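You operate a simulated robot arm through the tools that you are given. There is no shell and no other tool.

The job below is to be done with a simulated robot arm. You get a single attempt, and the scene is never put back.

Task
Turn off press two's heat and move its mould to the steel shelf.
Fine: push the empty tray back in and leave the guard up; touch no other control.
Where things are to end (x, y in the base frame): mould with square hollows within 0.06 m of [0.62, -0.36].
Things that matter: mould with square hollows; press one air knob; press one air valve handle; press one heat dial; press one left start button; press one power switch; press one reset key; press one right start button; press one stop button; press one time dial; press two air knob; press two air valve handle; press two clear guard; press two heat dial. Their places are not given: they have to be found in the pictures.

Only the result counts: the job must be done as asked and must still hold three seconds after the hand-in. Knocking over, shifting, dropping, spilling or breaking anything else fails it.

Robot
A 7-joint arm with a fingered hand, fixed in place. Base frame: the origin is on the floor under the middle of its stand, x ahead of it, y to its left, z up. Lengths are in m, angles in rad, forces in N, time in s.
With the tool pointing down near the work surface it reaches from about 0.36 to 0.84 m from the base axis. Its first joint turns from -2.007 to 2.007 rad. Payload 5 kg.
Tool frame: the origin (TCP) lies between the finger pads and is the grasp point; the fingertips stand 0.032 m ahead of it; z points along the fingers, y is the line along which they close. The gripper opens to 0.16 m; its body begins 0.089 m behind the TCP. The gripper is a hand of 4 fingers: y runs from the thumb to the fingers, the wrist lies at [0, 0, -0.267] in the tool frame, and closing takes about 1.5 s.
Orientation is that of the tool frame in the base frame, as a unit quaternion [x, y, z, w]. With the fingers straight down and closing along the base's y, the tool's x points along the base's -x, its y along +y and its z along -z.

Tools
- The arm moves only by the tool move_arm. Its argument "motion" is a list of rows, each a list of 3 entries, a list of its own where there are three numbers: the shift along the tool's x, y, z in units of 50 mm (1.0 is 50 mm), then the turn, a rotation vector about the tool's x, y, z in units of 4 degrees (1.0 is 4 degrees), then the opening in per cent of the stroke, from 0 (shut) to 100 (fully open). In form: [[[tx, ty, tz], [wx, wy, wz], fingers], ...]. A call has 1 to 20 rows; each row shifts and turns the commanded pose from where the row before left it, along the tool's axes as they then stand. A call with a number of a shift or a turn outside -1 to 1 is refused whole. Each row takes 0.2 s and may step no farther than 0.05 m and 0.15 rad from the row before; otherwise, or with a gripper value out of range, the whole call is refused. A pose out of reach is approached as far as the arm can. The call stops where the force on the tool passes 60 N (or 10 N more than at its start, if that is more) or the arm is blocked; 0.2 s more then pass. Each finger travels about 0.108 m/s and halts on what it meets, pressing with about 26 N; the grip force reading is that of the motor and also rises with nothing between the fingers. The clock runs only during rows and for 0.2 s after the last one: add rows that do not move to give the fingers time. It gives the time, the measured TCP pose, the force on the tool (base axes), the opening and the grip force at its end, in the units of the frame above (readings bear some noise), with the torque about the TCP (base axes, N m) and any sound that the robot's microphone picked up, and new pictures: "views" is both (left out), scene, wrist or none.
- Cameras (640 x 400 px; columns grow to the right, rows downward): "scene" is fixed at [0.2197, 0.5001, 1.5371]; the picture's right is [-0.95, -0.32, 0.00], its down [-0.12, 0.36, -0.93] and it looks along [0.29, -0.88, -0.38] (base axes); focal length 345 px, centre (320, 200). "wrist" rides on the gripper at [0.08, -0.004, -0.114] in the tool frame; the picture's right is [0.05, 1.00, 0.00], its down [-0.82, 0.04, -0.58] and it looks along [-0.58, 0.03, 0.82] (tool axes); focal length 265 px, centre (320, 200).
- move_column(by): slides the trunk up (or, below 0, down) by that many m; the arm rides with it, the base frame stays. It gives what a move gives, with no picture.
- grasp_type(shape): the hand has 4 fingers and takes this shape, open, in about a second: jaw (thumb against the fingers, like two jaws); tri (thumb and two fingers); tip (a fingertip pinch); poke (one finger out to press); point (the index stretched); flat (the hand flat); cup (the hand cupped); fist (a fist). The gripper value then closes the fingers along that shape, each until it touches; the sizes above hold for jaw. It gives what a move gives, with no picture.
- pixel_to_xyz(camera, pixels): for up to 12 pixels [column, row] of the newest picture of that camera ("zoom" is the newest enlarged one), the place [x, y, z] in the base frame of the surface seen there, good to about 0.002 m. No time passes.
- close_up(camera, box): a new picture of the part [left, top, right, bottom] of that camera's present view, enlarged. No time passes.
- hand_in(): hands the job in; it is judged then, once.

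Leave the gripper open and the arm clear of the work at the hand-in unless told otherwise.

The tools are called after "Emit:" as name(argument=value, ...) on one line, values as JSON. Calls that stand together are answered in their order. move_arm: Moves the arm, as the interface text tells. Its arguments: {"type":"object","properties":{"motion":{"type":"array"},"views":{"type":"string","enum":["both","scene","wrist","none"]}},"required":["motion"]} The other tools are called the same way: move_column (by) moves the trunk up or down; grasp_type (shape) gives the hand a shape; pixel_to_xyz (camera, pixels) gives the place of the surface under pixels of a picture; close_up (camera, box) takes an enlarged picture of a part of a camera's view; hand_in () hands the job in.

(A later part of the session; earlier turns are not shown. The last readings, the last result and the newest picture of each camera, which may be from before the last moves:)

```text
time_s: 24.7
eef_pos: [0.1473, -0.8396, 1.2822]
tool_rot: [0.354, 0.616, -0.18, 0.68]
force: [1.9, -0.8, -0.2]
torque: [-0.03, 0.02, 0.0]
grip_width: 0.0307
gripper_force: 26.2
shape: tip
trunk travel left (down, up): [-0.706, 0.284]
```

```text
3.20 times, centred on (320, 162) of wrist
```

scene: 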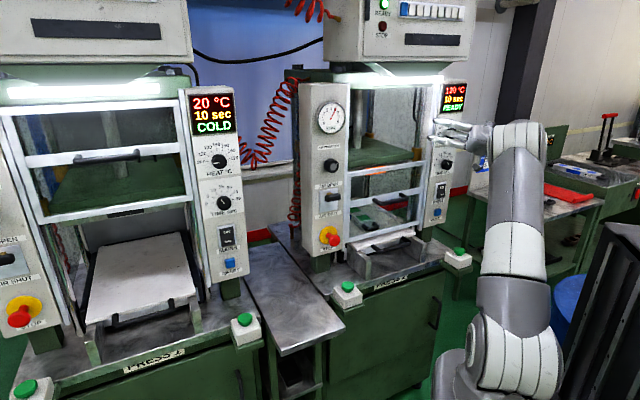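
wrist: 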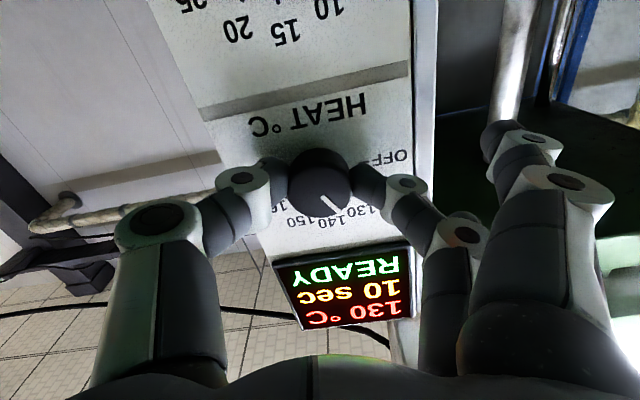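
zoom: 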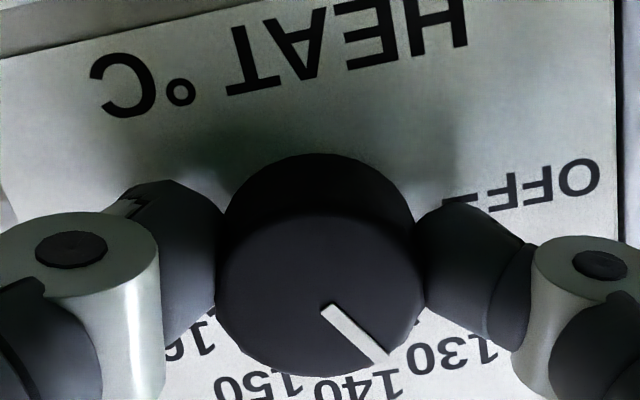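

The pinch holds the knob (26 N, aligned). I turn −20° first (counter-clockwise seen from front) and check the pointer.

Emit:
move_arm(motion=[[[0, 0, 0], [0, 0, -1], 0], [[0, 0, 0], [0, 0, -1], 0], [[0, 0, 0], [0, 0, -1], 0], [[0, 0, 0], [0, 0, -1], 0], [[0, 0, 0], [0, 0, -1], 0]], views="both")

Emit:
close_up(camera="wrist", box=[220, 100, 420, 225])

Emit:
close_up(camera="scene", box=[420, 75, 520, 137])

```text
time_s: 25.9
eef_pos: [0.1476, -0.84, 1.282]
tool_rot: [0.241, 0.669, -0.296, 0.638]
force: [3.1, -6.7, 1.9]
torque: [-0.04, -0.02, -0.06]
grip_width: 0.0306
gripper_force: 26.4
shape: tip
trunk travel left (down, up): [-0.706, 0.284]
```

scene: 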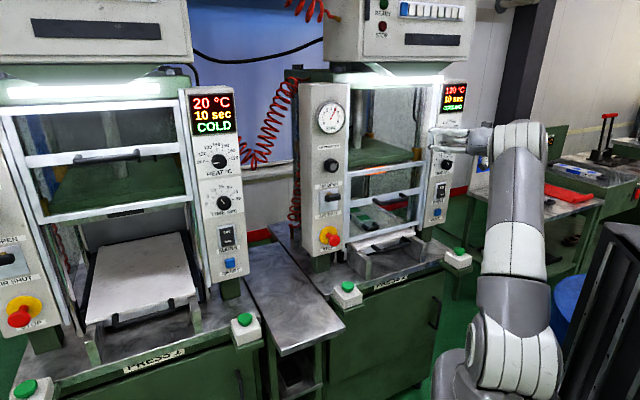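
wrist: 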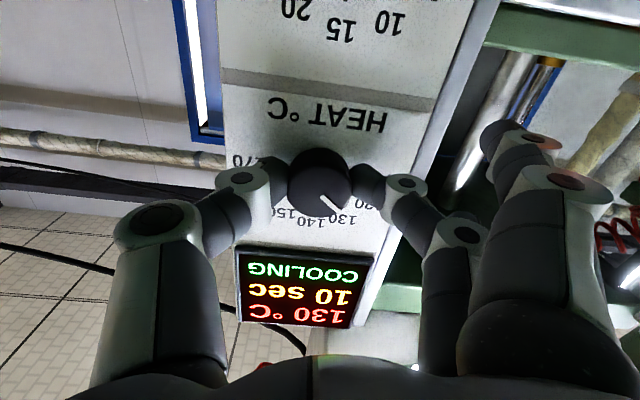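

```text
3.20 times, centred on (320, 162) of wrist
```

zoom: 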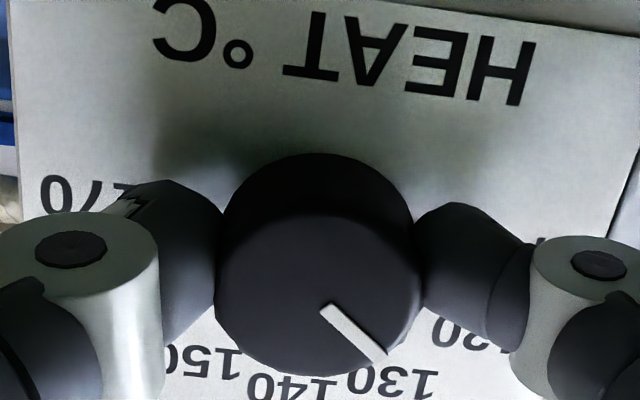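

```text
6.40 times, centred on (470, 106) of scene
```

zoom: 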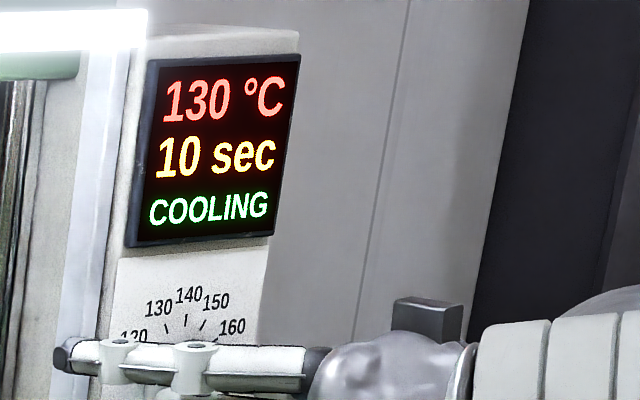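

The knob turns with the hand (display switched to COOLING, pointer moved toward 120). I continue another −40° to reach OFF.

Emit:
move_arm(motion=[[[0, 0, 0], [0, 0, -1], 0], [[0, 0, 0], [0, 0, -1], 0], [[0, 0, 0], [0, 0, -1], 0], [[0, 0, 0], [0, 0, -1], 0], [[0, 0, 0], [0, 0, -1], 0], [[0, 0, 0], [0, 0, -1], 0], [[0, 0, 0], [0, 0, -1], 0], [[0, 0, 0], [0, 0, -1], 0], [[0, 0, 0], [0, 0, -1], 0], [[0, 0, 0], [0, 0, -1], 0]], views="both")

Emit:
close_up(camera="wrist", box=[220, 100, 420, 225])

Emit:
close_up(camera="scene", box=[420, 85, 520, 147])

```text
time_s: 28.1
eef_pos: [0.1451, -0.8398, 1.282]
tool_rot: [0.0, 0.71, -0.497, 0.499]
force: [-0.8, -10.0, 4.9]
torque: [-0.08, -0.15, -0.28]
grip_width: 0.0304
gripper_force: 25.9
shape: tip
trunk travel left (down, up): [-0.706, 0.284]
```

scene: 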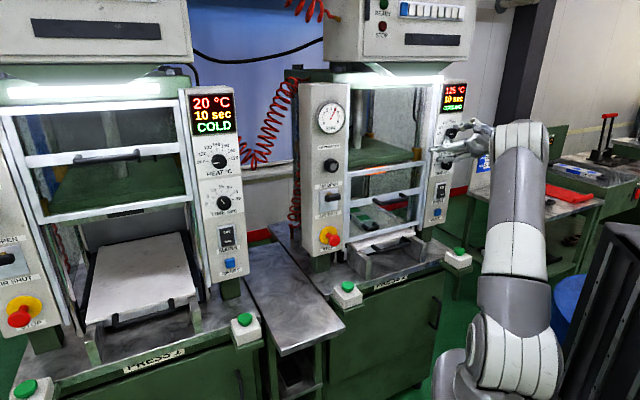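
wrist: 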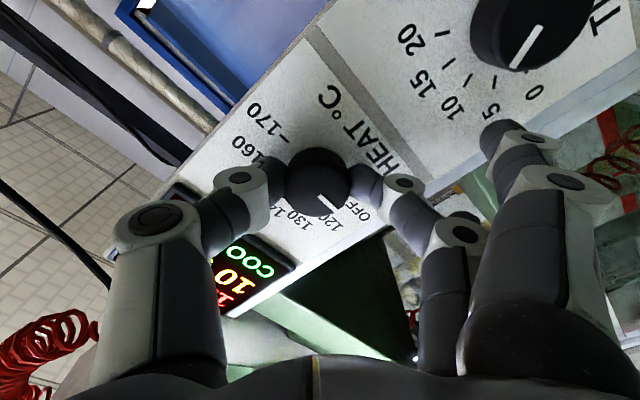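

```text
3.20 times, centred on (320, 162) of wrist
```

zoom: 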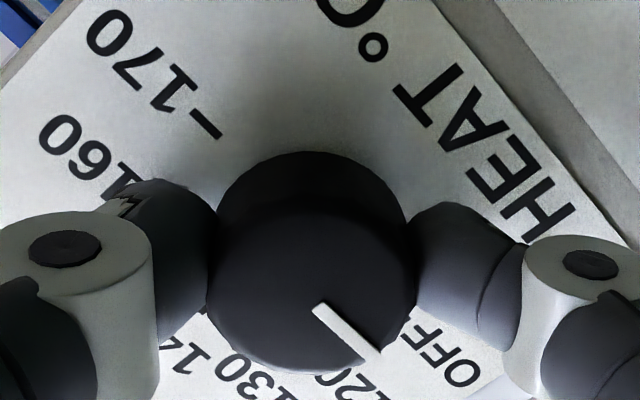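

```text
6.40 times, centred on (470, 116) of scene
```

zoom: 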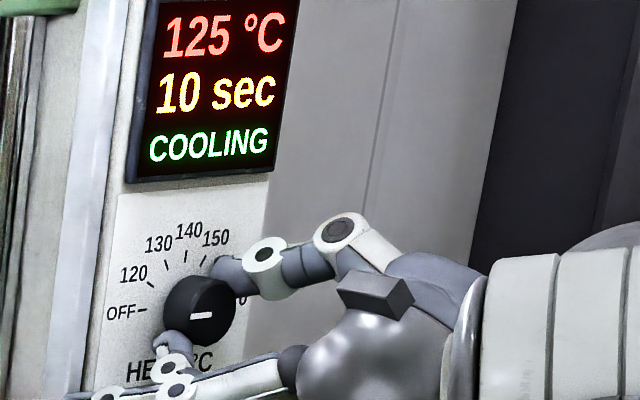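

After −60° the pointer looks horizontal toward OFF. I enlarge further to verify.

Emit:
close_up(camera="scene", box=[432, 118, 464, 138])

Emit:
close_up(camera="wrist", box=[280, 140, 376, 200])

Emit:
close_up(camera="scene", box=[195, 140, 243, 170])

```text
16.00 times, centred on (448, 128) of scene
```

zoom: 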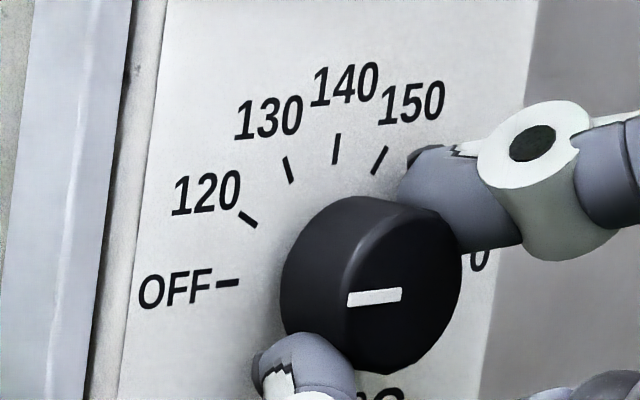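

```text
6.67 times, centred on (328, 170) of wrist
```

zoom: 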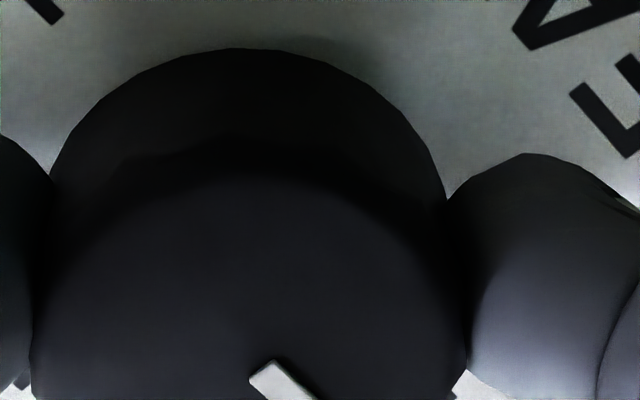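

```text
13.33 times, centred on (219, 155) of scene
```

zoom: 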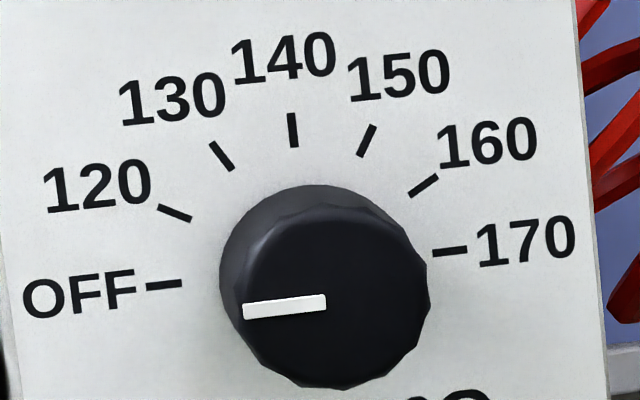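

The pointer line is parallel to the OFF tick, as on press one's OFF dial. I open the pinch slightly and back straight out.

Emit:
move_arm(motion=[[[0, 0, 0], [0, 0, 0], 20], [[0, 0, 0], [0, 0, 0], 40], [[0, 0, 0], [0, 0, 0], 40], [[0, 0, -0.6], [0, 0, 0], 40], [[0, 0, -0.8], [0, 0, 0], 40], [[0, 0, -0.8], [0, 0, 0], 40]], views="both")

Emit:
close_up(camera="wrist", box=[270, 60, 430, 160])

Emit:
close_up(camera="scene", box=[424, 78, 480, 178])

```text
time_s: 29.5
eef_pos: [0.0687, -0.761, 1.2848]
tool_rot: [-0.002, 0.71, -0.496, 0.499]
force: [0.5, 0.3, 1.5]
torque: [-0.01, -0.04, 0.02]
grip_width: 0.0633
gripper_force: 0.0
shape: tip
trunk travel left (down, up): [-0.706, 0.284]
```

scene: 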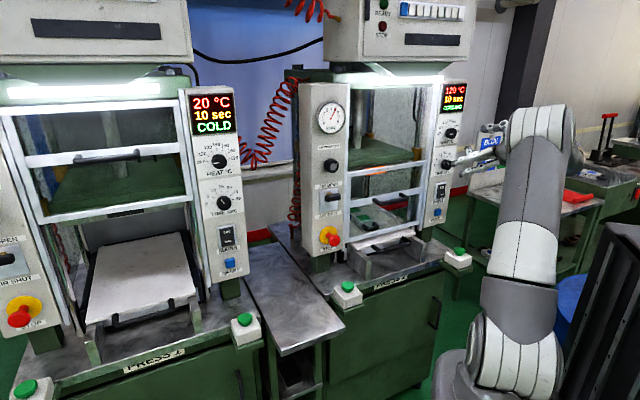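
wrist: 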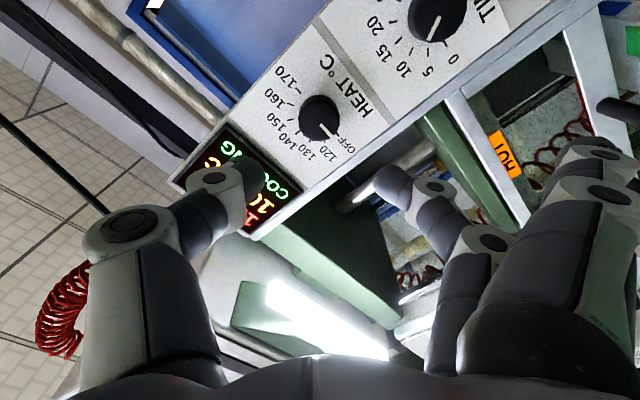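

```text
4.00 times, centred on (350, 110) of wrist
```

zoom: 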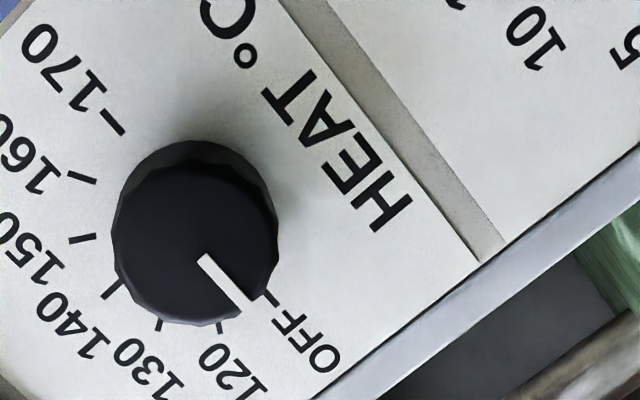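

```text
4.00 times, centred on (452, 128) of scene
```

zoom: 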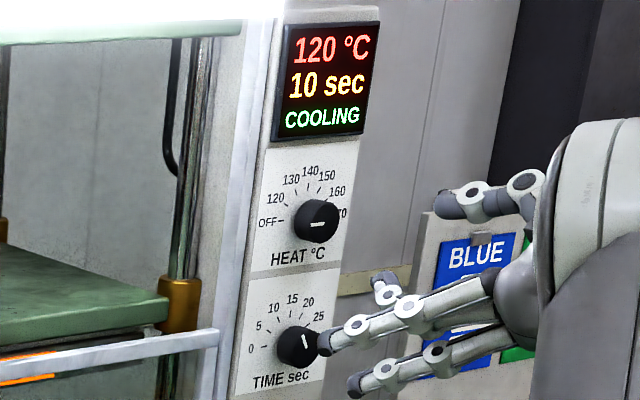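

The heat dial is at OFF and the display is falling (120 °C, COOLING); the time dial is unchanged. Next: the guard. I switch to the jaw shape and twist the hand another −45° so it closes vertically around the horizontal guard handle.

Emit:
grasp_type(shape="jaw")

Emit:
move_arm(motion=[[[0, 0, 0], [0, 0, -1], 60], [[0, 0, 0], [0, 0, -1], 60], [[0, 0, 0], [0, 0, -1], 60], [[0, 0, 0], [0, 0, -1], 60], [[0, 0, 0], [0, 0, -1], 60], [[0, 0, 0], [0, 0, -1], 60], [[0, 0, 0], [0, 0, -1], 60], [[0, 0, 0], [0, 0, -1], 60], [[0, 0, 0], [0, 0, -1], 60], [[0, 0, 0], [0, 0, -1], 60], [[0, 0, 0], [0, 0, -1], 60], [[0, 0, 0], [0, 0, -0.25], 60]], views="scene")

```text
time_s: 30.4
eef_pos: [0.0692, -0.7627, 1.2841]
tool_rot: [-0.002, 0.711, -0.496, 0.499]
force: [-0.9, 0.0, -0.5]
torque: [-0.03, 0.02, 0.01]
grip_width: 0.1601
gripper_force: 0.0
shape: jaw
trunk travel left (down, up): [-0.706, 0.284]
```

```text
time_s: 33.0
eef_pos: [0.0692, -0.763, 1.2836]
tool_rot: [-0.274, 0.655, -0.649, 0.272]
force: [-0.1, -0.5, 0.2]
torque: [0.0, 0.01, 0.01]
grip_width: 0.0967
gripper_force: 0.0
shape: jaw
trunk travel left (down, up): [-0.706, 0.284]
```

scene: 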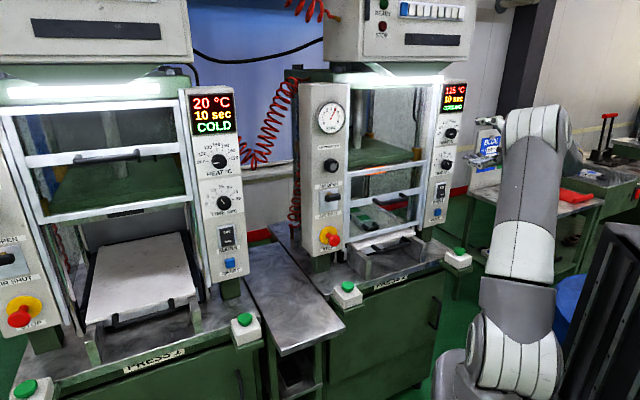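

Hand now closes vertically (thumb above, fingers below). I lower the trunk 0.217 m to the guard-handle height and slide sideways to the handle's middle (a≈-0.245), still ~0.1 m in front of it.

Emit:
move_column(by=-0.217)

Emit:
move_arm(motion=[[[-0.98, 0, 0], [0, 0, 0], 60], [[-0.98, 0, 0], [0, 0, 0], 60], [[-0.98, 0, 0], [0, 0, 0], 60], [[-0.98, 0, 0], [0, 0, 0], 60], [[-0.98, 0, 0], [0, 0, 0], 60], [[0, 0, 0], [0, 0, 0], 60]], views="both")

Emit:
close_up(camera="scene", box=[424, 78, 480, 113])

```text
time_s: 35.3
eef_pos: [0.0687, -0.7623, 1.0669]
tool_rot: [-0.273, 0.656, -0.649, 0.271]
force: [-0.5, -0.5, -0.5]
torque: [-0.01, 0.01, 0.04]
grip_width: 0.0964
gripper_force: 0.0
shape: jaw
trunk travel left (down, up): [-0.489, 0.501]
```

```text
time_s: 36.7
eef_pos: [0.242, -0.585, 1.0677]
tool_rot: [-0.274, 0.656, -0.649, 0.271]
force: [0.2, 0.9, -0.6]
torque: [-0.03, 0.05, -0.01]
grip_width: 0.0964
gripper_force: 0.0
shape: jaw
trunk travel left (down, up): [-0.489, 0.501]
```

scene: 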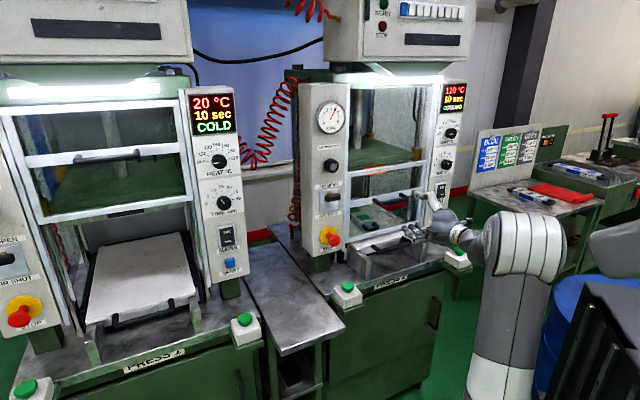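
wrist: 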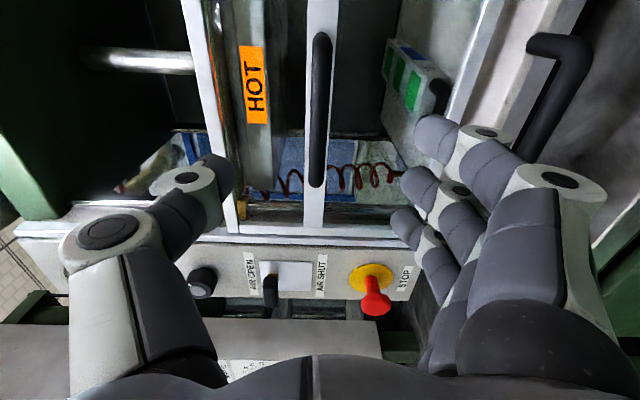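

```text
11.43 times, centred on (452, 96) of scene
```

zoom: 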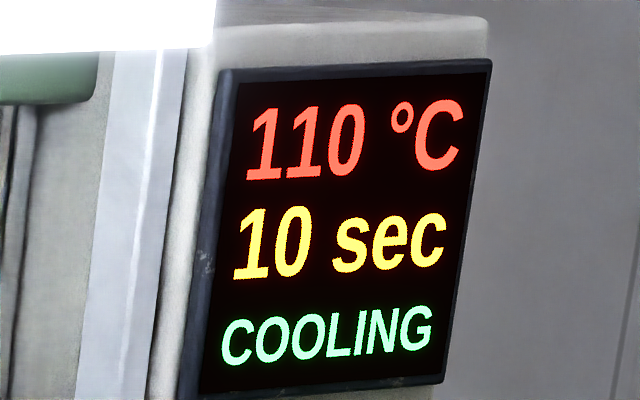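

Temperature is dropping (110 °C). The guard handle is the black bar at column ≈320, rows 35–185 in the wrist view. I measure it.

Emit:
pixel_to_xyz(camera="wrist", pixels=[[320, 45], [320, 75], [320, 110], [320, 150], [318, 178], [309, 110], [331, 110], [312, 210], [440, 95], [390, 60], [560, 100], [550, 45]])

Emit:
close_up(camera="wrist", box=[220, 10, 460, 160])

```text
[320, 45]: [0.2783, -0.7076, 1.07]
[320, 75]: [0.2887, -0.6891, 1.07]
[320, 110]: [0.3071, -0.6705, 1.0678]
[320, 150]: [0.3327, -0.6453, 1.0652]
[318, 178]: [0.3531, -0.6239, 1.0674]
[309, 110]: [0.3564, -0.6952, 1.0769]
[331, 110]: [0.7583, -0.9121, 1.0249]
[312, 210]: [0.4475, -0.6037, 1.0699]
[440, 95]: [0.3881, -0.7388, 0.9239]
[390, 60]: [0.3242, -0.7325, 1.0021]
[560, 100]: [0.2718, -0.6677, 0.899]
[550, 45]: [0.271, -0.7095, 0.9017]
```

```text
2.67 times, centred on (340, 85) of wrist
```

zoom: 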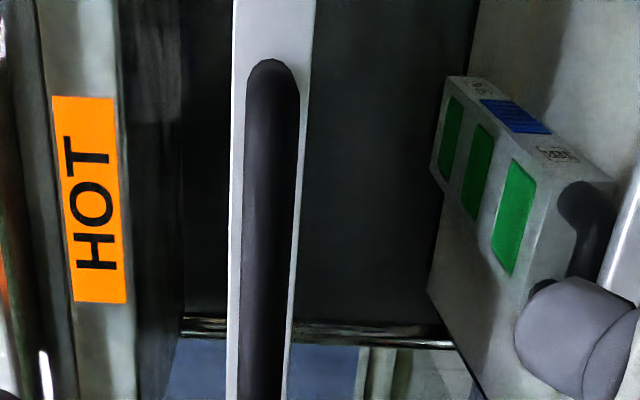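

The bar lies at a≈-0.30…-0.19, z≈1.068, front face b≈-0.691. I also see the mould: block with three green square hollows and a black front handle. I advance 110 mm to straddle the bar.

Emit:
move_arm(motion=[[[0, 0, 0.7], [0, 0, 0], 60], [[0, 0, 0.7], [0, 0, 0], 60], [[0, 0, 0.7], [0, 0, 0], 60], [[0.05, 0, 0.08], [0, 0, 0], 60], [[0, 0, 0], [0, 0, 0], 60]], views="both")

Emit:
close_up(camera="scene", box=[350, 150, 500, 244])

```text
time_s: 37.9
eef_pos: [0.3175, -0.6627, 1.065]
tool_rot: [-0.274, 0.656, -0.648, 0.272]
force: [-0.6, -0.8, -0.4]
torque: [0.0, 0.02, -0.02]
grip_width: 0.0965
gripper_force: 0.0
shape: jaw
trunk travel left (down, up): [-0.489, 0.501]
```

scene: 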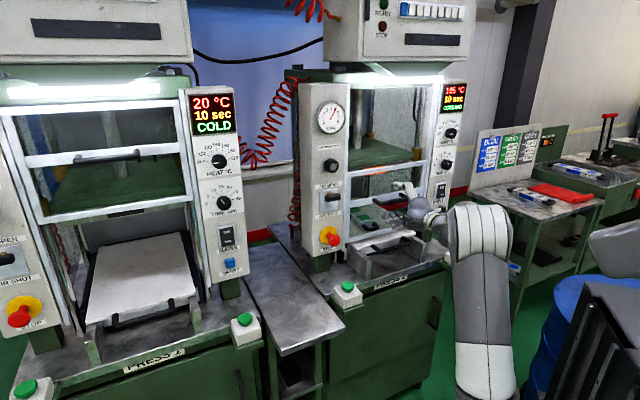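
wrist: 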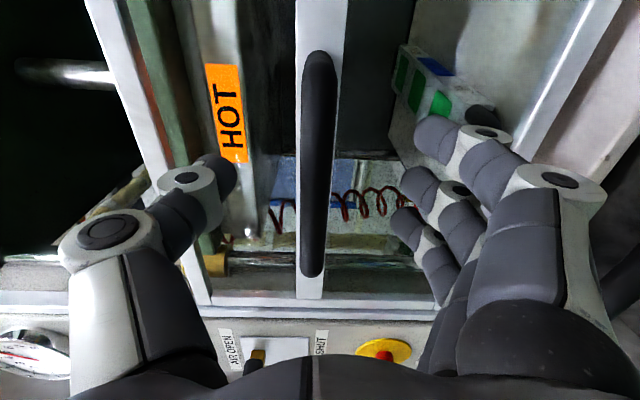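

```text
4.26 times, centred on (425, 197) of scene
```

zoom: 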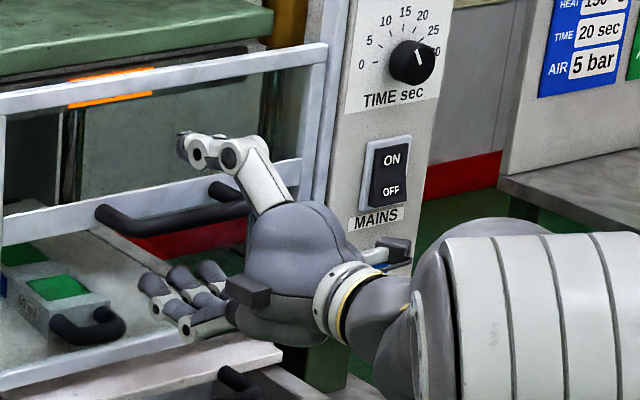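

TCP (a=-0.244, b=-0.693, z=1.065): thumb above and fingers below the guard handle. I close on the bar.

Emit:
move_arm(motion=[[[0, 0, 0], [0, 0, 0], 40], [[0, 0, 0], [0, 0, 0], 25], [[0, 0, 0], [0, 0, 0], 10], [[0, 0, 0], [0, 0, 0], 0], [[0, 0, 0], [0, 0, 0], 0], [[0, 0, 0], [0, 0, 0], 0]], views="both")

```text
time_s: 39.3
eef_pos: [0.318, -0.6644, 1.0647]
tool_rot: [-0.274, 0.656, -0.648, 0.272]
force: [5.9, -7.8, 3.6]
torque: [0.04, 0.05, -0.02]
grip_width: 0.0001
gripper_force: 25.8
shape: jaw
trunk travel left (down, up): [-0.489, 0.501]
```

scene: 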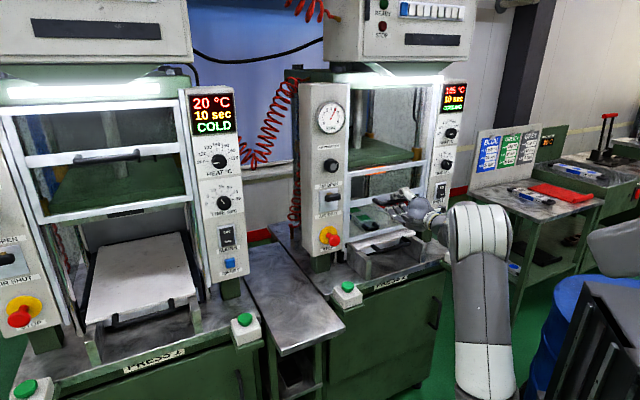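
wrist: 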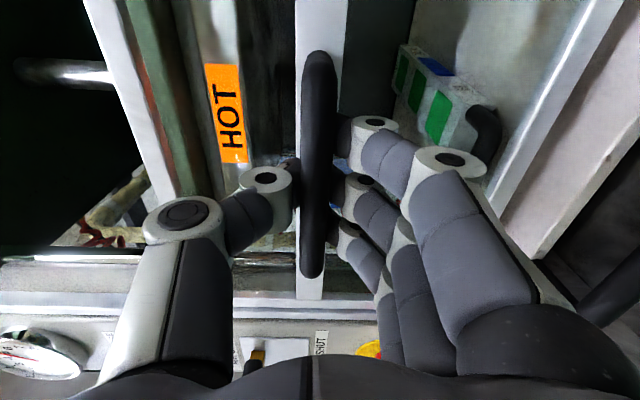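

The fingers have wrapped behind the bar. I lift 0.08 m first and check guard motion and force.

Emit:
move_arm(motion=[[[0, -0.4, 0], [0, 0, 0], 0], [[0, -0.6, 0], [0, 0, 0], 0], [[0, -0.6, 0], [0, 0, 0], 0]], views="scene")

```text
time_s: 40.1
eef_pos: [0.3197, -0.6654, 1.1467]
tool_rot: [-0.273, 0.654, -0.65, 0.273]
force: [5.2, -1.5, 1.4]
torque: [-0.04, 0.02, 0.02]
grip_width: 0.0001
gripper_force: 25.8
shape: jaw
trunk travel left (down, up): [-0.489, 0.501]
```

scene: 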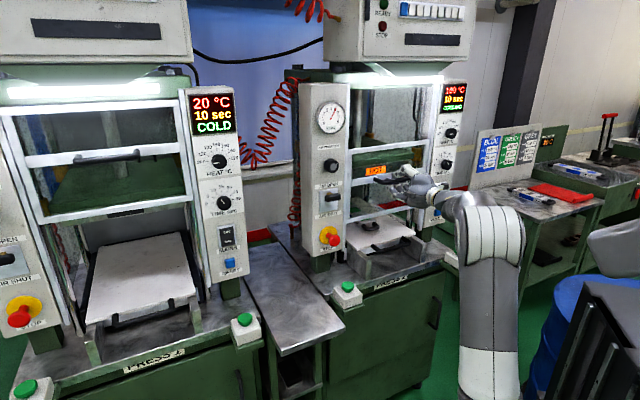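

The guard rises easily. I keep lifting toward handle height ≈1.32.

Emit:
move_arm(motion=[[[0, -0.6, 0], [0, 0, 0], 0], [[0, -0.6, 0], [0, 0, 0], 0], [[0, -0.6, 0], [0, 0, 0], 0], [[0, -0.6, 0], [0, 0, 0], 0], [[0, -0.5, 0], [0, 0, 0], 0], [[0, -0.3, 0], [0, 0, 0], 0], [[0, -0.2, 0], [0, 0, 0], 0], [[0, -0.2, 0], [0, 0, 0], 0]], views="both")

```text
time_s: 41.9
eef_pos: [0.3195, -0.6691, 1.3254]
tool_rot: [-0.273, 0.657, -0.649, 0.27]
force: [6.0, -1.0, -2.3]
torque: [0.02, -0.02, 0.0]
grip_width: 0.0
gripper_force: 25.8
shape: jaw
trunk travel left (down, up): [-0.489, 0.501]
```

scene: 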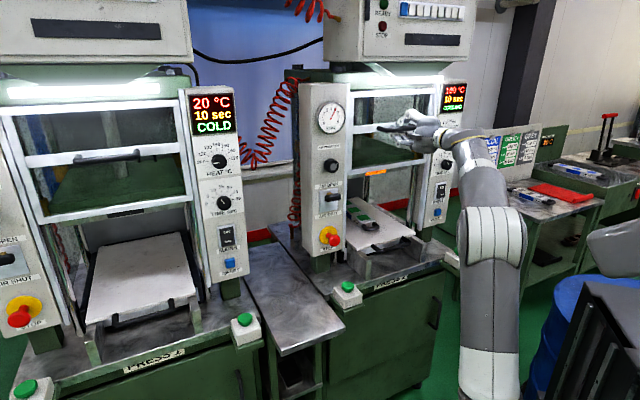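
wrist: 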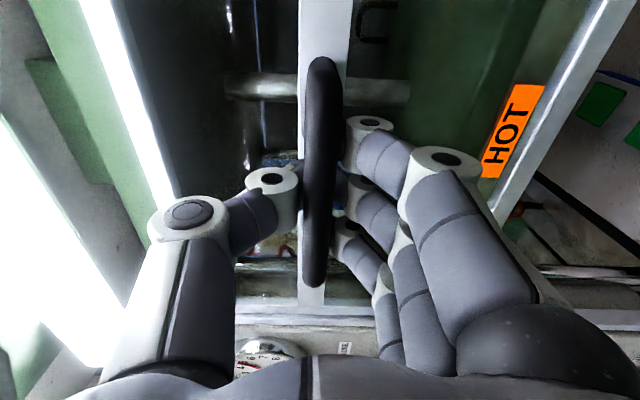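

Guard lifted 0.26 m, matching press one's raised guard. I test for an end stop with small further lifts.

Emit:
move_arm(motion=[[[0, -0.15, 0], [0, 0, 0], 0], [[0, -0.15, 0], [0, 0, 0], 0], [[0, 0, 0], [0, 0, 0], 0]], views="none")

```text
time_s: 42.7
eef_pos: [0.3219, -0.672, 1.3364]
tool_rot: [-0.274, 0.658, -0.648, 0.271]
force: [3.8, -1.0, -21.9]
torque: [0.03, 0.0, 0.01]
grip_width: 0.0
gripper_force: 26.4
shape: jaw
trunk travel left (down, up): [-0.489, 0.501]
```

The guard has reached its upper stop (22 N resistance). I open the fingers a little first and see whether the guard stays up on its own.

Emit:
move_arm(motion=[[[0, 0.1, 0], [0, 0, 0], 0], [[0, 0, 0], [0, 0, 0], 15], [[0, 0, 0], [0, 0, 0], 30], [[0, 0, 0], [0, 0, 0], 30], [[0, 0, 0], [0, 0, 0], 30]], views="both")

Emit:
close_up(camera="scene", box=[330, 70, 480, 164])

```text
time_s: 43.9
eef_pos: [0.3189, -0.6672, 1.3365]
tool_rot: [-0.273, 0.655, -0.65, 0.272]
force: [-0.2, 0.8, 0.0]
torque: [-0.02, -0.03, 0.02]
grip_width: 0.0474
gripper_force: 0.0
shape: jaw
trunk travel left (down, up): [-0.489, 0.501]
```

scene: 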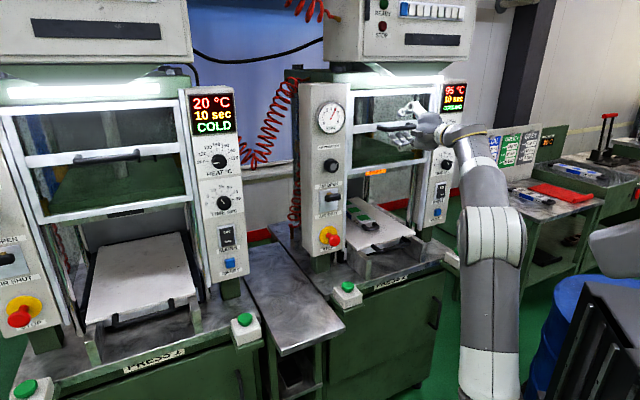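
wrist: 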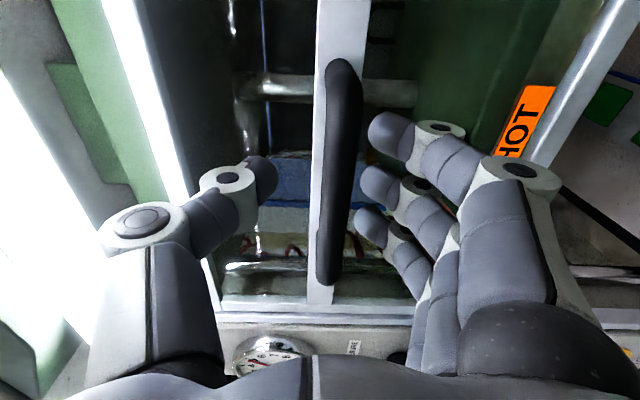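

```text
4.26 times, centred on (405, 117) of scene
```

zoom: 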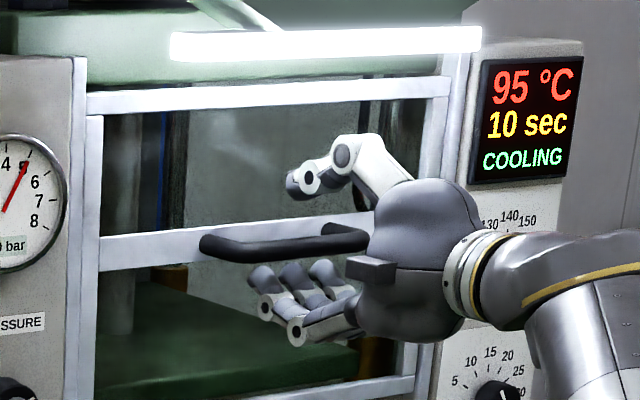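

No load on the hand (0 N) and the guard stays put. I open wider and back straight out 0.11 m, checking the guard remains up.

Emit:
move_arm(motion=[[[0, 0, 0], [0, 0, 0], 60], [[0, 0, 0], [0, 0, 0], 60], [[0, 0, 0], [0, 0, 0], 60], [[0, 0, -0.6], [0, 0, 0], 60], [[0, 0, -0.8], [0, 0, 0], 60], [[0, 0, -0.8], [0, 0, 0], 60]], views="both")

Emit:
pixel_to_xyz(camera="wrist", pixels=[[320, 70], [320, 110], [320, 150]])

```text
time_s: 45.3
eef_pos: [0.2404, -0.5898, 1.34]
tool_rot: [-0.273, 0.656, -0.65, 0.272]
force: [0.9, -0.6, 0.3]
torque: [0.0, 0.01, 0.05]
grip_width: 0.0955
gripper_force: 0.1
shape: jaw
trunk travel left (down, up): [-0.489, 0.501]
```

scene: 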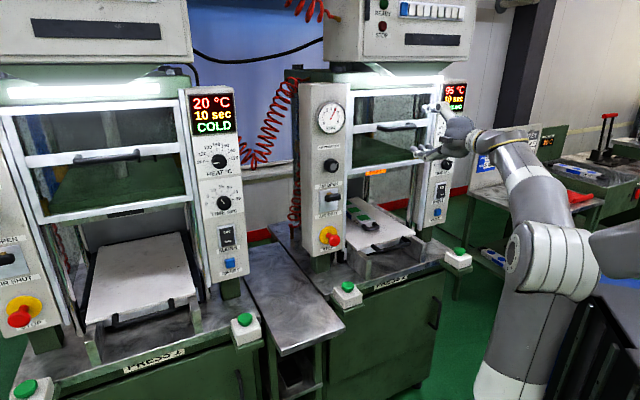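
wrist: 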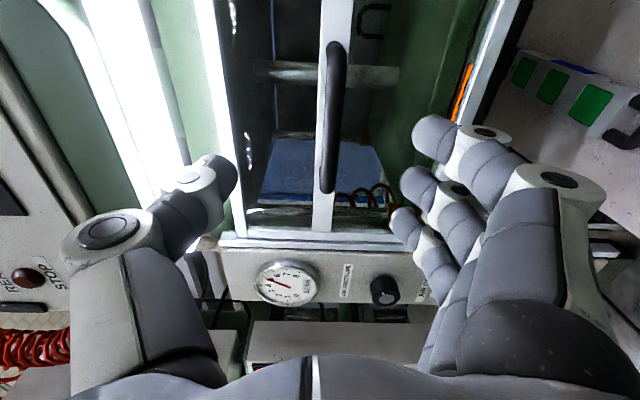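

```text
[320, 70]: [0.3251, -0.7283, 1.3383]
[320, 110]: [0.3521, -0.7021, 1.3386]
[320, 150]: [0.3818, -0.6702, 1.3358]
```

The guard stays up. Now I examine the mould and tray in press two from the scene camera.

Emit:
close_up(camera="scene", box=[325, 180, 445, 255])

Emit:
close_up(camera="wrist", box=[480, 0, 640, 100])

Emit:
pixel_to_xyz(camera="wrist", pixels=[[525, 72], [552, 88], [590, 105], [510, 55], [535, 50], [600, 85], [595, 128], [620, 138], [636, 100], [560, 30], [505, 100], [580, 70]])

```text
5.33 times, centred on (385, 218) of scene
```

zoom: 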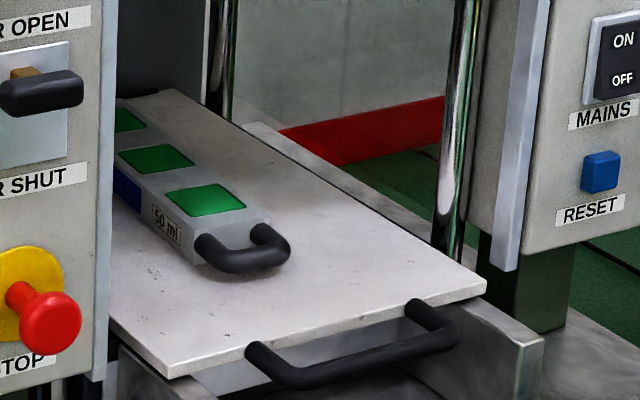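

```text
4.00 times, centred on (560, 50) of wrist
```

zoom: 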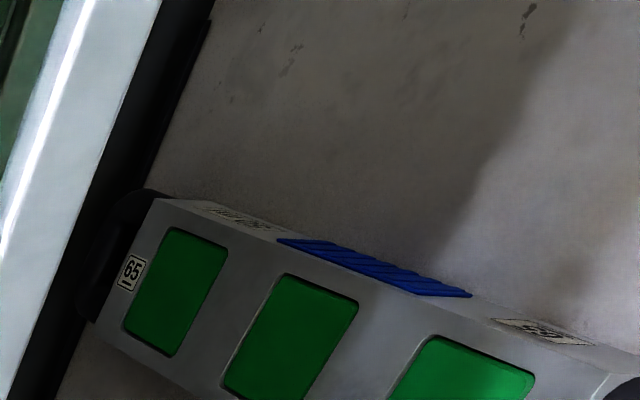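

```text
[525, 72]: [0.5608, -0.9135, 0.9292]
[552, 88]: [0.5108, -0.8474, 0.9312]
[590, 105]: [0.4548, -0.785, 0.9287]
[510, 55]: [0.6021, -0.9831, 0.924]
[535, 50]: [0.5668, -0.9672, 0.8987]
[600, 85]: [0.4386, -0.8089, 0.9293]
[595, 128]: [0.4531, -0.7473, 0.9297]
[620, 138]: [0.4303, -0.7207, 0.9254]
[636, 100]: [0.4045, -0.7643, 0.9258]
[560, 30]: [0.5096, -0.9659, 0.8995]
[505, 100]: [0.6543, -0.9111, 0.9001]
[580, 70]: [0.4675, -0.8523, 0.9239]
```

Mould: a block about 0.075 m wide (a from −0.275 to −0.20), 0.25 m long (into the press), top z≈0.93, with blue ribbed grips on its long sides and a handle at each end. The tray must be pulled out by its U-handle (bar at b≈−0.665, z≈0.90). I first lower the hand 0.34 m in front of the press, then pitch it to point down.

Emit:
move_arm(motion=[[[0, 0.97, 0], [0, 0, 0], 60], [[0, 0.97, 0], [0, 0, 0], 60], [[0, 0.97, 0], [0, 0, 0], 60], [[0, 0.97, 0], [0, 0, 0], 60], [[0, 0.97, 0], [0, 0, 0], 60], [[0, 0.97, 0], [0, 0, 0], 60], [[0, 0.97, 0], [0, 0, 0], 60], [[0, 0, 0], [0, 0, 0], 60]], views="both")

```text
time_s: 47.1
eef_pos: [0.2397, -0.5902, 0.9976]
tool_rot: [-0.273, 0.657, -0.649, 0.271]
force: [0.4, -0.5, -1.3]
torque: [-0.04, -0.02, 0.02]
grip_width: 0.0956
gripper_force: 0.1
shape: jaw
trunk travel left (down, up): [-0.489, 0.501]
```

scene: 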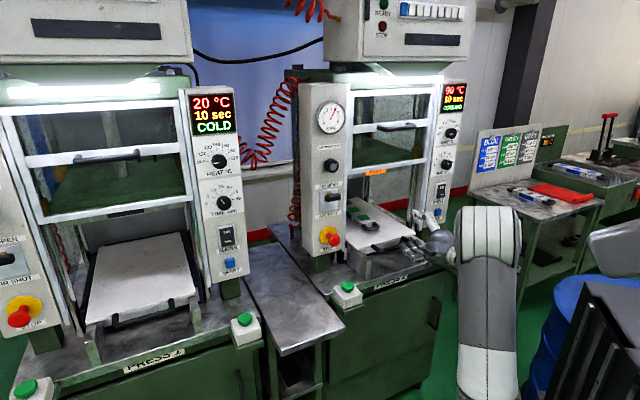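
wrist: 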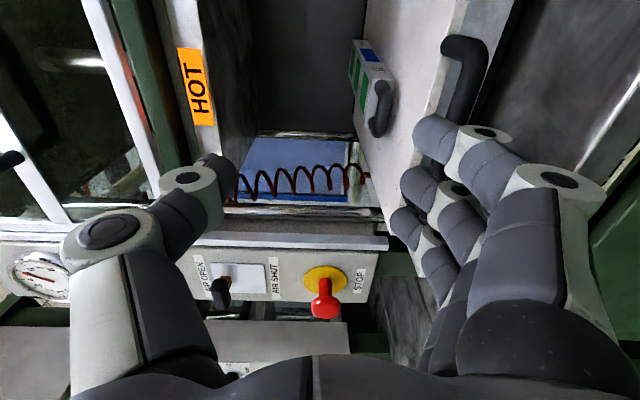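

Clear. Now I pitch the hand downward about its x axis (−90° in 4° steps).

Emit:
move_arm(motion=[[[0, 0, 0], [-1, 0, 0], 60], [[0, 0, 0], [-1, 0, 0], 60], [[0, 0, 0], [-1, 0, 0], 60], [[0, 0, 0], [-1, 0, 0], 60], [[0, 0, 0], [-1, 0, 0], 60], [[0, 0, 0], [-1, 0, 0], 60], [[0, 0, 0], [-1, 0, 0], 60], [[0, 0, 0], [-1, 0, 0], 60], [[0, 0, 0], [-1, 0, 0], 60], [[0, 0, 0], [-1, 0, 0], 60], [[0, 0, 0], [-1, 0, 0], 60]], views="scene")

```text
time_s: 49.5
eef_pos: [0.2394, -0.5888, 0.9973]
tool_rot: [-0.355, 0.852, -0.355, 0.149]
force: [-0.7, 0.4, -0.5]
torque: [0.02, 0.0, -0.01]
grip_width: 0.0958
gripper_force: 0.1
shape: jaw
trunk travel left (down, up): [-0.489, 0.501]
```

scene: 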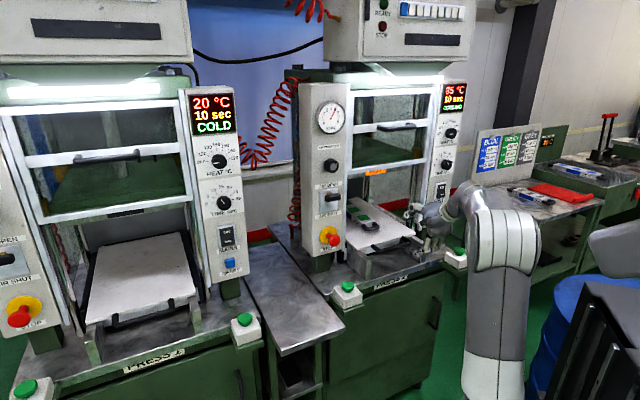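

Emit:
move_arm(motion=[[[0, 0, 0], [-1, 0, 0], 60], [[0, 0, 0], [-1, 0, 0], 60], [[0, 0, 0], [-1, 0, 0], 60], [[0, 0, 0], [-1, 0, 0], 60], [[0, 0, 0], [-1, 0, 0], 60], [[0, 0, 0], [-1, 0, 0], 60], [[0, 0, 0], [-1, 0, 0], 60], [[0, 0, 0], [-1, 0, 0], 60], [[0, 0, 0], [-1, 0, 0], 60], [[0, 0, 0], [-1, 0, 0], 60], [[0, 0, 0], [-1, 0, 0], 60], [[0, 0, 0], [-0.5, 0, 0], 60]], views="both")

```text
time_s: 52.1
eef_pos: [0.2379, -0.5894, 0.9971]
tool_rot: [-0.385, 0.923, 0.005, -0.002]
force: [0.1, 0.4, 0.4]
torque: [-0.03, 0.01, 0.04]
grip_width: 0.0957
gripper_force: 0.1
shape: jaw
trunk travel left (down, up): [-0.489, 0.501]
```

scene: 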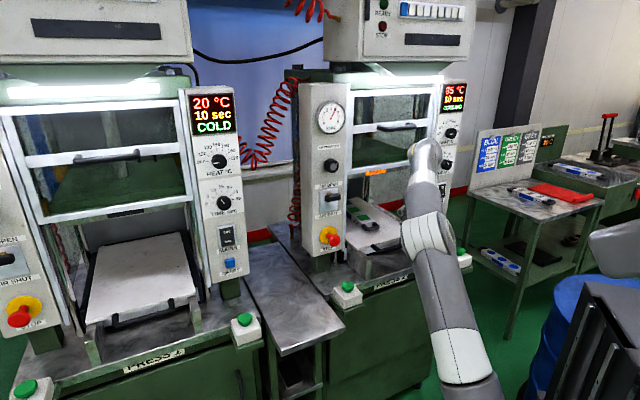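
wrist: 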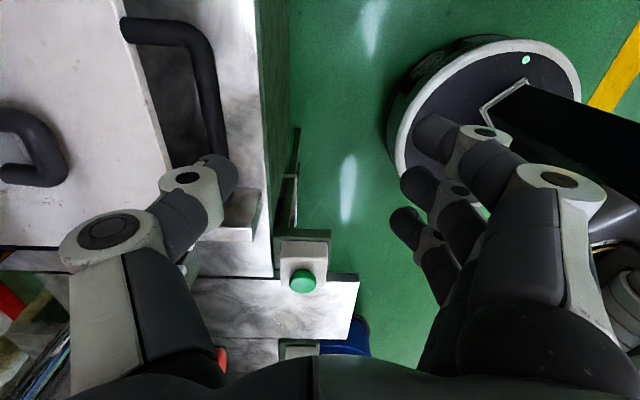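

The hand points straight down. In the wrist view the tray's U-handle is at left: bar from about (190,40) to (215,160). I measure it.

Emit:
pixel_to_xyz(camera="wrist", pixels=[[195, 50], [203, 90], [210, 130], [140, 32], [185, 30], [135, 60], [160, 130], [240, 210], [300, 280], [50, 160], [235, 60], [20, 50]])

Emit:
close_up(camera="wrist", box=[0, 0, 320, 200])

```text
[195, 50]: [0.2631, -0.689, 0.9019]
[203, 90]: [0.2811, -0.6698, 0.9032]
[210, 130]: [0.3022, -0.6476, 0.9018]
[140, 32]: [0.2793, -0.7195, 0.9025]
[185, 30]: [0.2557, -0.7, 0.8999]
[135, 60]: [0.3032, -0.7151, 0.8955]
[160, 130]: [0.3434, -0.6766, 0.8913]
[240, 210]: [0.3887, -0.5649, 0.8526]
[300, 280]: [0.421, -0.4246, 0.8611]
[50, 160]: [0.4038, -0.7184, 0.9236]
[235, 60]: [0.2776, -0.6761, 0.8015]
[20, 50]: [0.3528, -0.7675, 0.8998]
```

```text
2.00 times, centred on (160, 100) of wrist
```

zoom: 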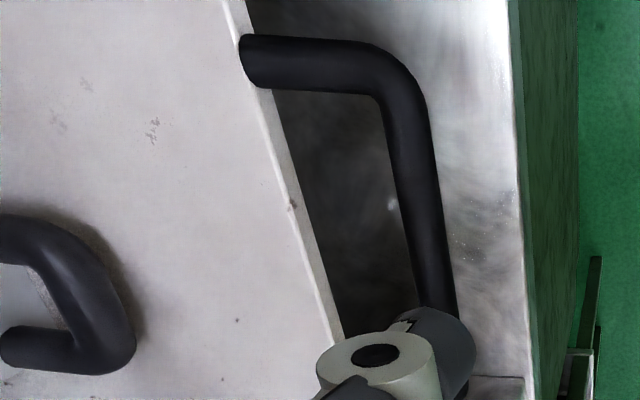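

Bar: b≈−0.672, top z≈0.903, a from −0.31 to −0.185; the gap to the tray's front edge (b≈−0.72) is ~40 mm. I narrow the hand to 25 % and move above the bar (still 9 cm high).

Emit:
move_arm(motion=[[[-0.05, 0, 0], [0, 0, 0], 25], [[0, -0.6, 0], [0, 0, 0], 25], [[0, -0.6, 0], [0, 0, 0], 25], [[0, -0.55, 0], [0, 0, 0], 25], [[0, 0, 0], [0, 0, 0], 25]], views="both")

Emit:
close_up(camera="wrist", box=[160, 0, 480, 200])

```text
time_s: 53.3
eef_pos: [0.2965, -0.6427, 0.9926]
tool_rot: [-0.385, 0.923, 0.006, 0.0]
force: [-0.4, -2.0, -2.0]
torque: [0.09, -0.03, 0.03]
grip_width: 0.0405
gripper_force: 0.0
shape: jaw
out of reach, approached as far as the arm can: row 4
trunk travel left (down, up): [-0.489, 0.501]
```

scene: 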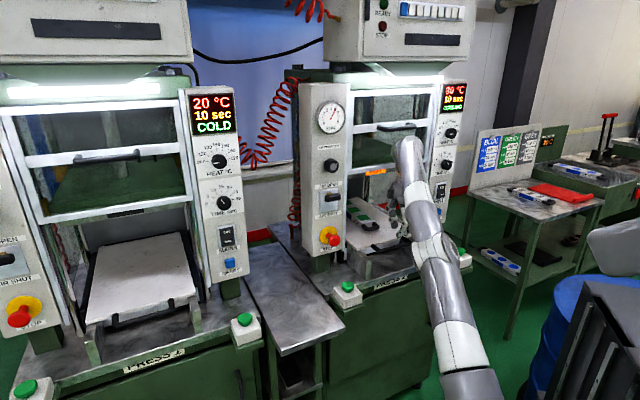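
wrist: 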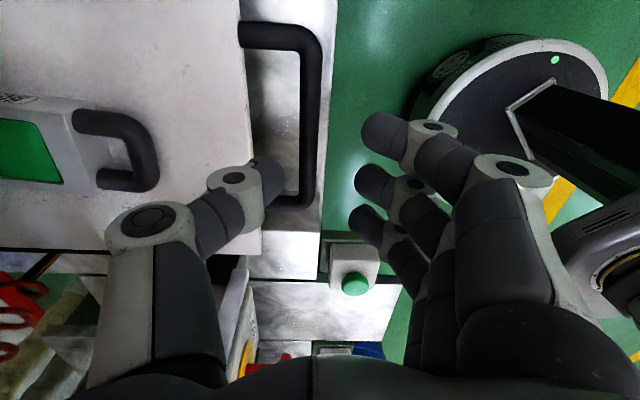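

```text
2.00 times, centred on (320, 100) of wrist
```

zoom: 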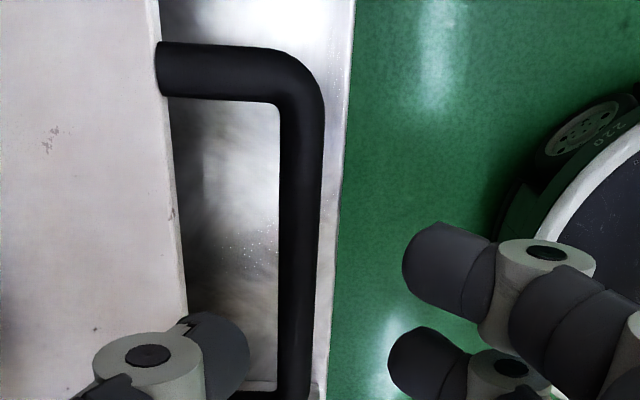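

The arm is near its reach limit with the trunk this low. I back the hand away 0.09 m, raise the trunk 0.2 m for better reach, then bring the hand down again.

Emit:
move_arm(motion=[[[0, 0.6, 0], [0, 0, 0], 25], [[0, 0.6, 0], [0, 0, 0], 25], [[0, 0.6, 0], [0, 0, 0], 25]], views="none")

Emit:
move_column(by=0.2)

Emit:
move_arm(motion=[[[0, 0, 0.9], [0, 0, 0], 25], [[0, 0, 0.9], [0, 0, 0], 25], [[0, 0, 0.9], [0, 0, 0], 25], [[0, 0, 0.9], [0, 0, 0], 25], [[0, 0, 0.9], [0, 0, 0], 25], [[0, 0, 0.4], [0, 0, 0], 25]], views="both")

```text
time_s: 54.1
eef_pos: [0.2323, -0.5766, 0.9949]
tool_rot: [-0.385, 0.923, 0.004, -0.001]
force: [-0.1, -0.4, -1.2]
torque: [0.01, 0.0, 0.0]
grip_width: 0.04
gripper_force: 0.0
shape: jaw
trunk travel left (down, up): [-0.489, 0.501]
```

```text
time_s: 56.3
eef_pos: [0.2334, -0.5766, 1.1952]
tool_rot: [-0.385, 0.923, 0.006, -0.001]
force: [0.1, 0.1, 0.7]
torque: [0.01, 0.01, -0.01]
grip_width: 0.0401
gripper_force: 0.0
shape: jaw
trunk travel left (down, up): [-0.689, 0.301]
```

```text
time_s: 57.7
eef_pos: [0.2321, -0.5765, 0.9493]
tool_rot: [-0.385, 0.923, 0.005, -0.002]
force: [0.7, -0.4, 0.2]
torque: [0.0, -0.02, 0.01]
grip_width: 0.0405
gripper_force: 0.0
shape: jaw
trunk travel left (down, up): [-0.689, 0.301]
```

scene: 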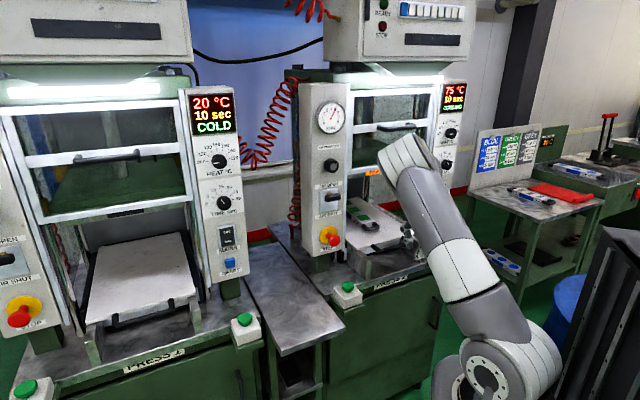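
wrist: 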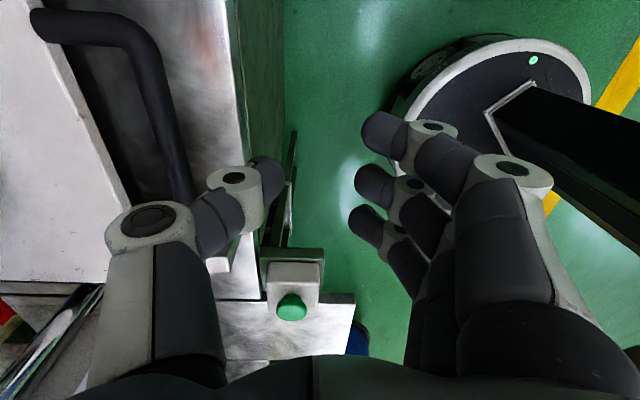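

TCP at b=−0.572, z=0.949. Before moving in, I check how close the wrist housing (around (385–425,140–160) in the scene) would come to the raised guard.

Emit:
pixel_to_xyz(camera="scene", pixels=[[385, 160], [395, 148], [410, 138], [425, 150], [430, 165], [395, 175], [390, 130], [370, 168], [360, 172], [410, 155]])

Emit:
close_up(camera="scene", box=[340, 110, 460, 260])

```text
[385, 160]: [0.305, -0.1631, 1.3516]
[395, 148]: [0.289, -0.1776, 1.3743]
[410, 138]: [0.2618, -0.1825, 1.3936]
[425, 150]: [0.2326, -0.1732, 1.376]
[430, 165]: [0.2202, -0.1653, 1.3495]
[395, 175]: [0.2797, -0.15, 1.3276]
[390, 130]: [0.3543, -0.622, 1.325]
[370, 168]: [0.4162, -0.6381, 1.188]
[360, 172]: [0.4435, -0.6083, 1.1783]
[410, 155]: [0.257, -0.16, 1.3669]
```

```text
2.67 times, centred on (400, 185) of scene
```

zoom: 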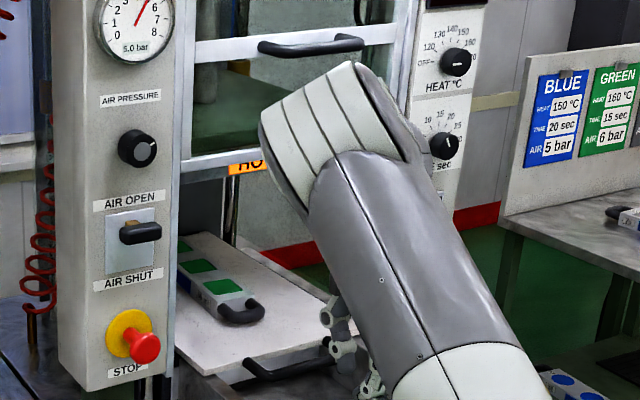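

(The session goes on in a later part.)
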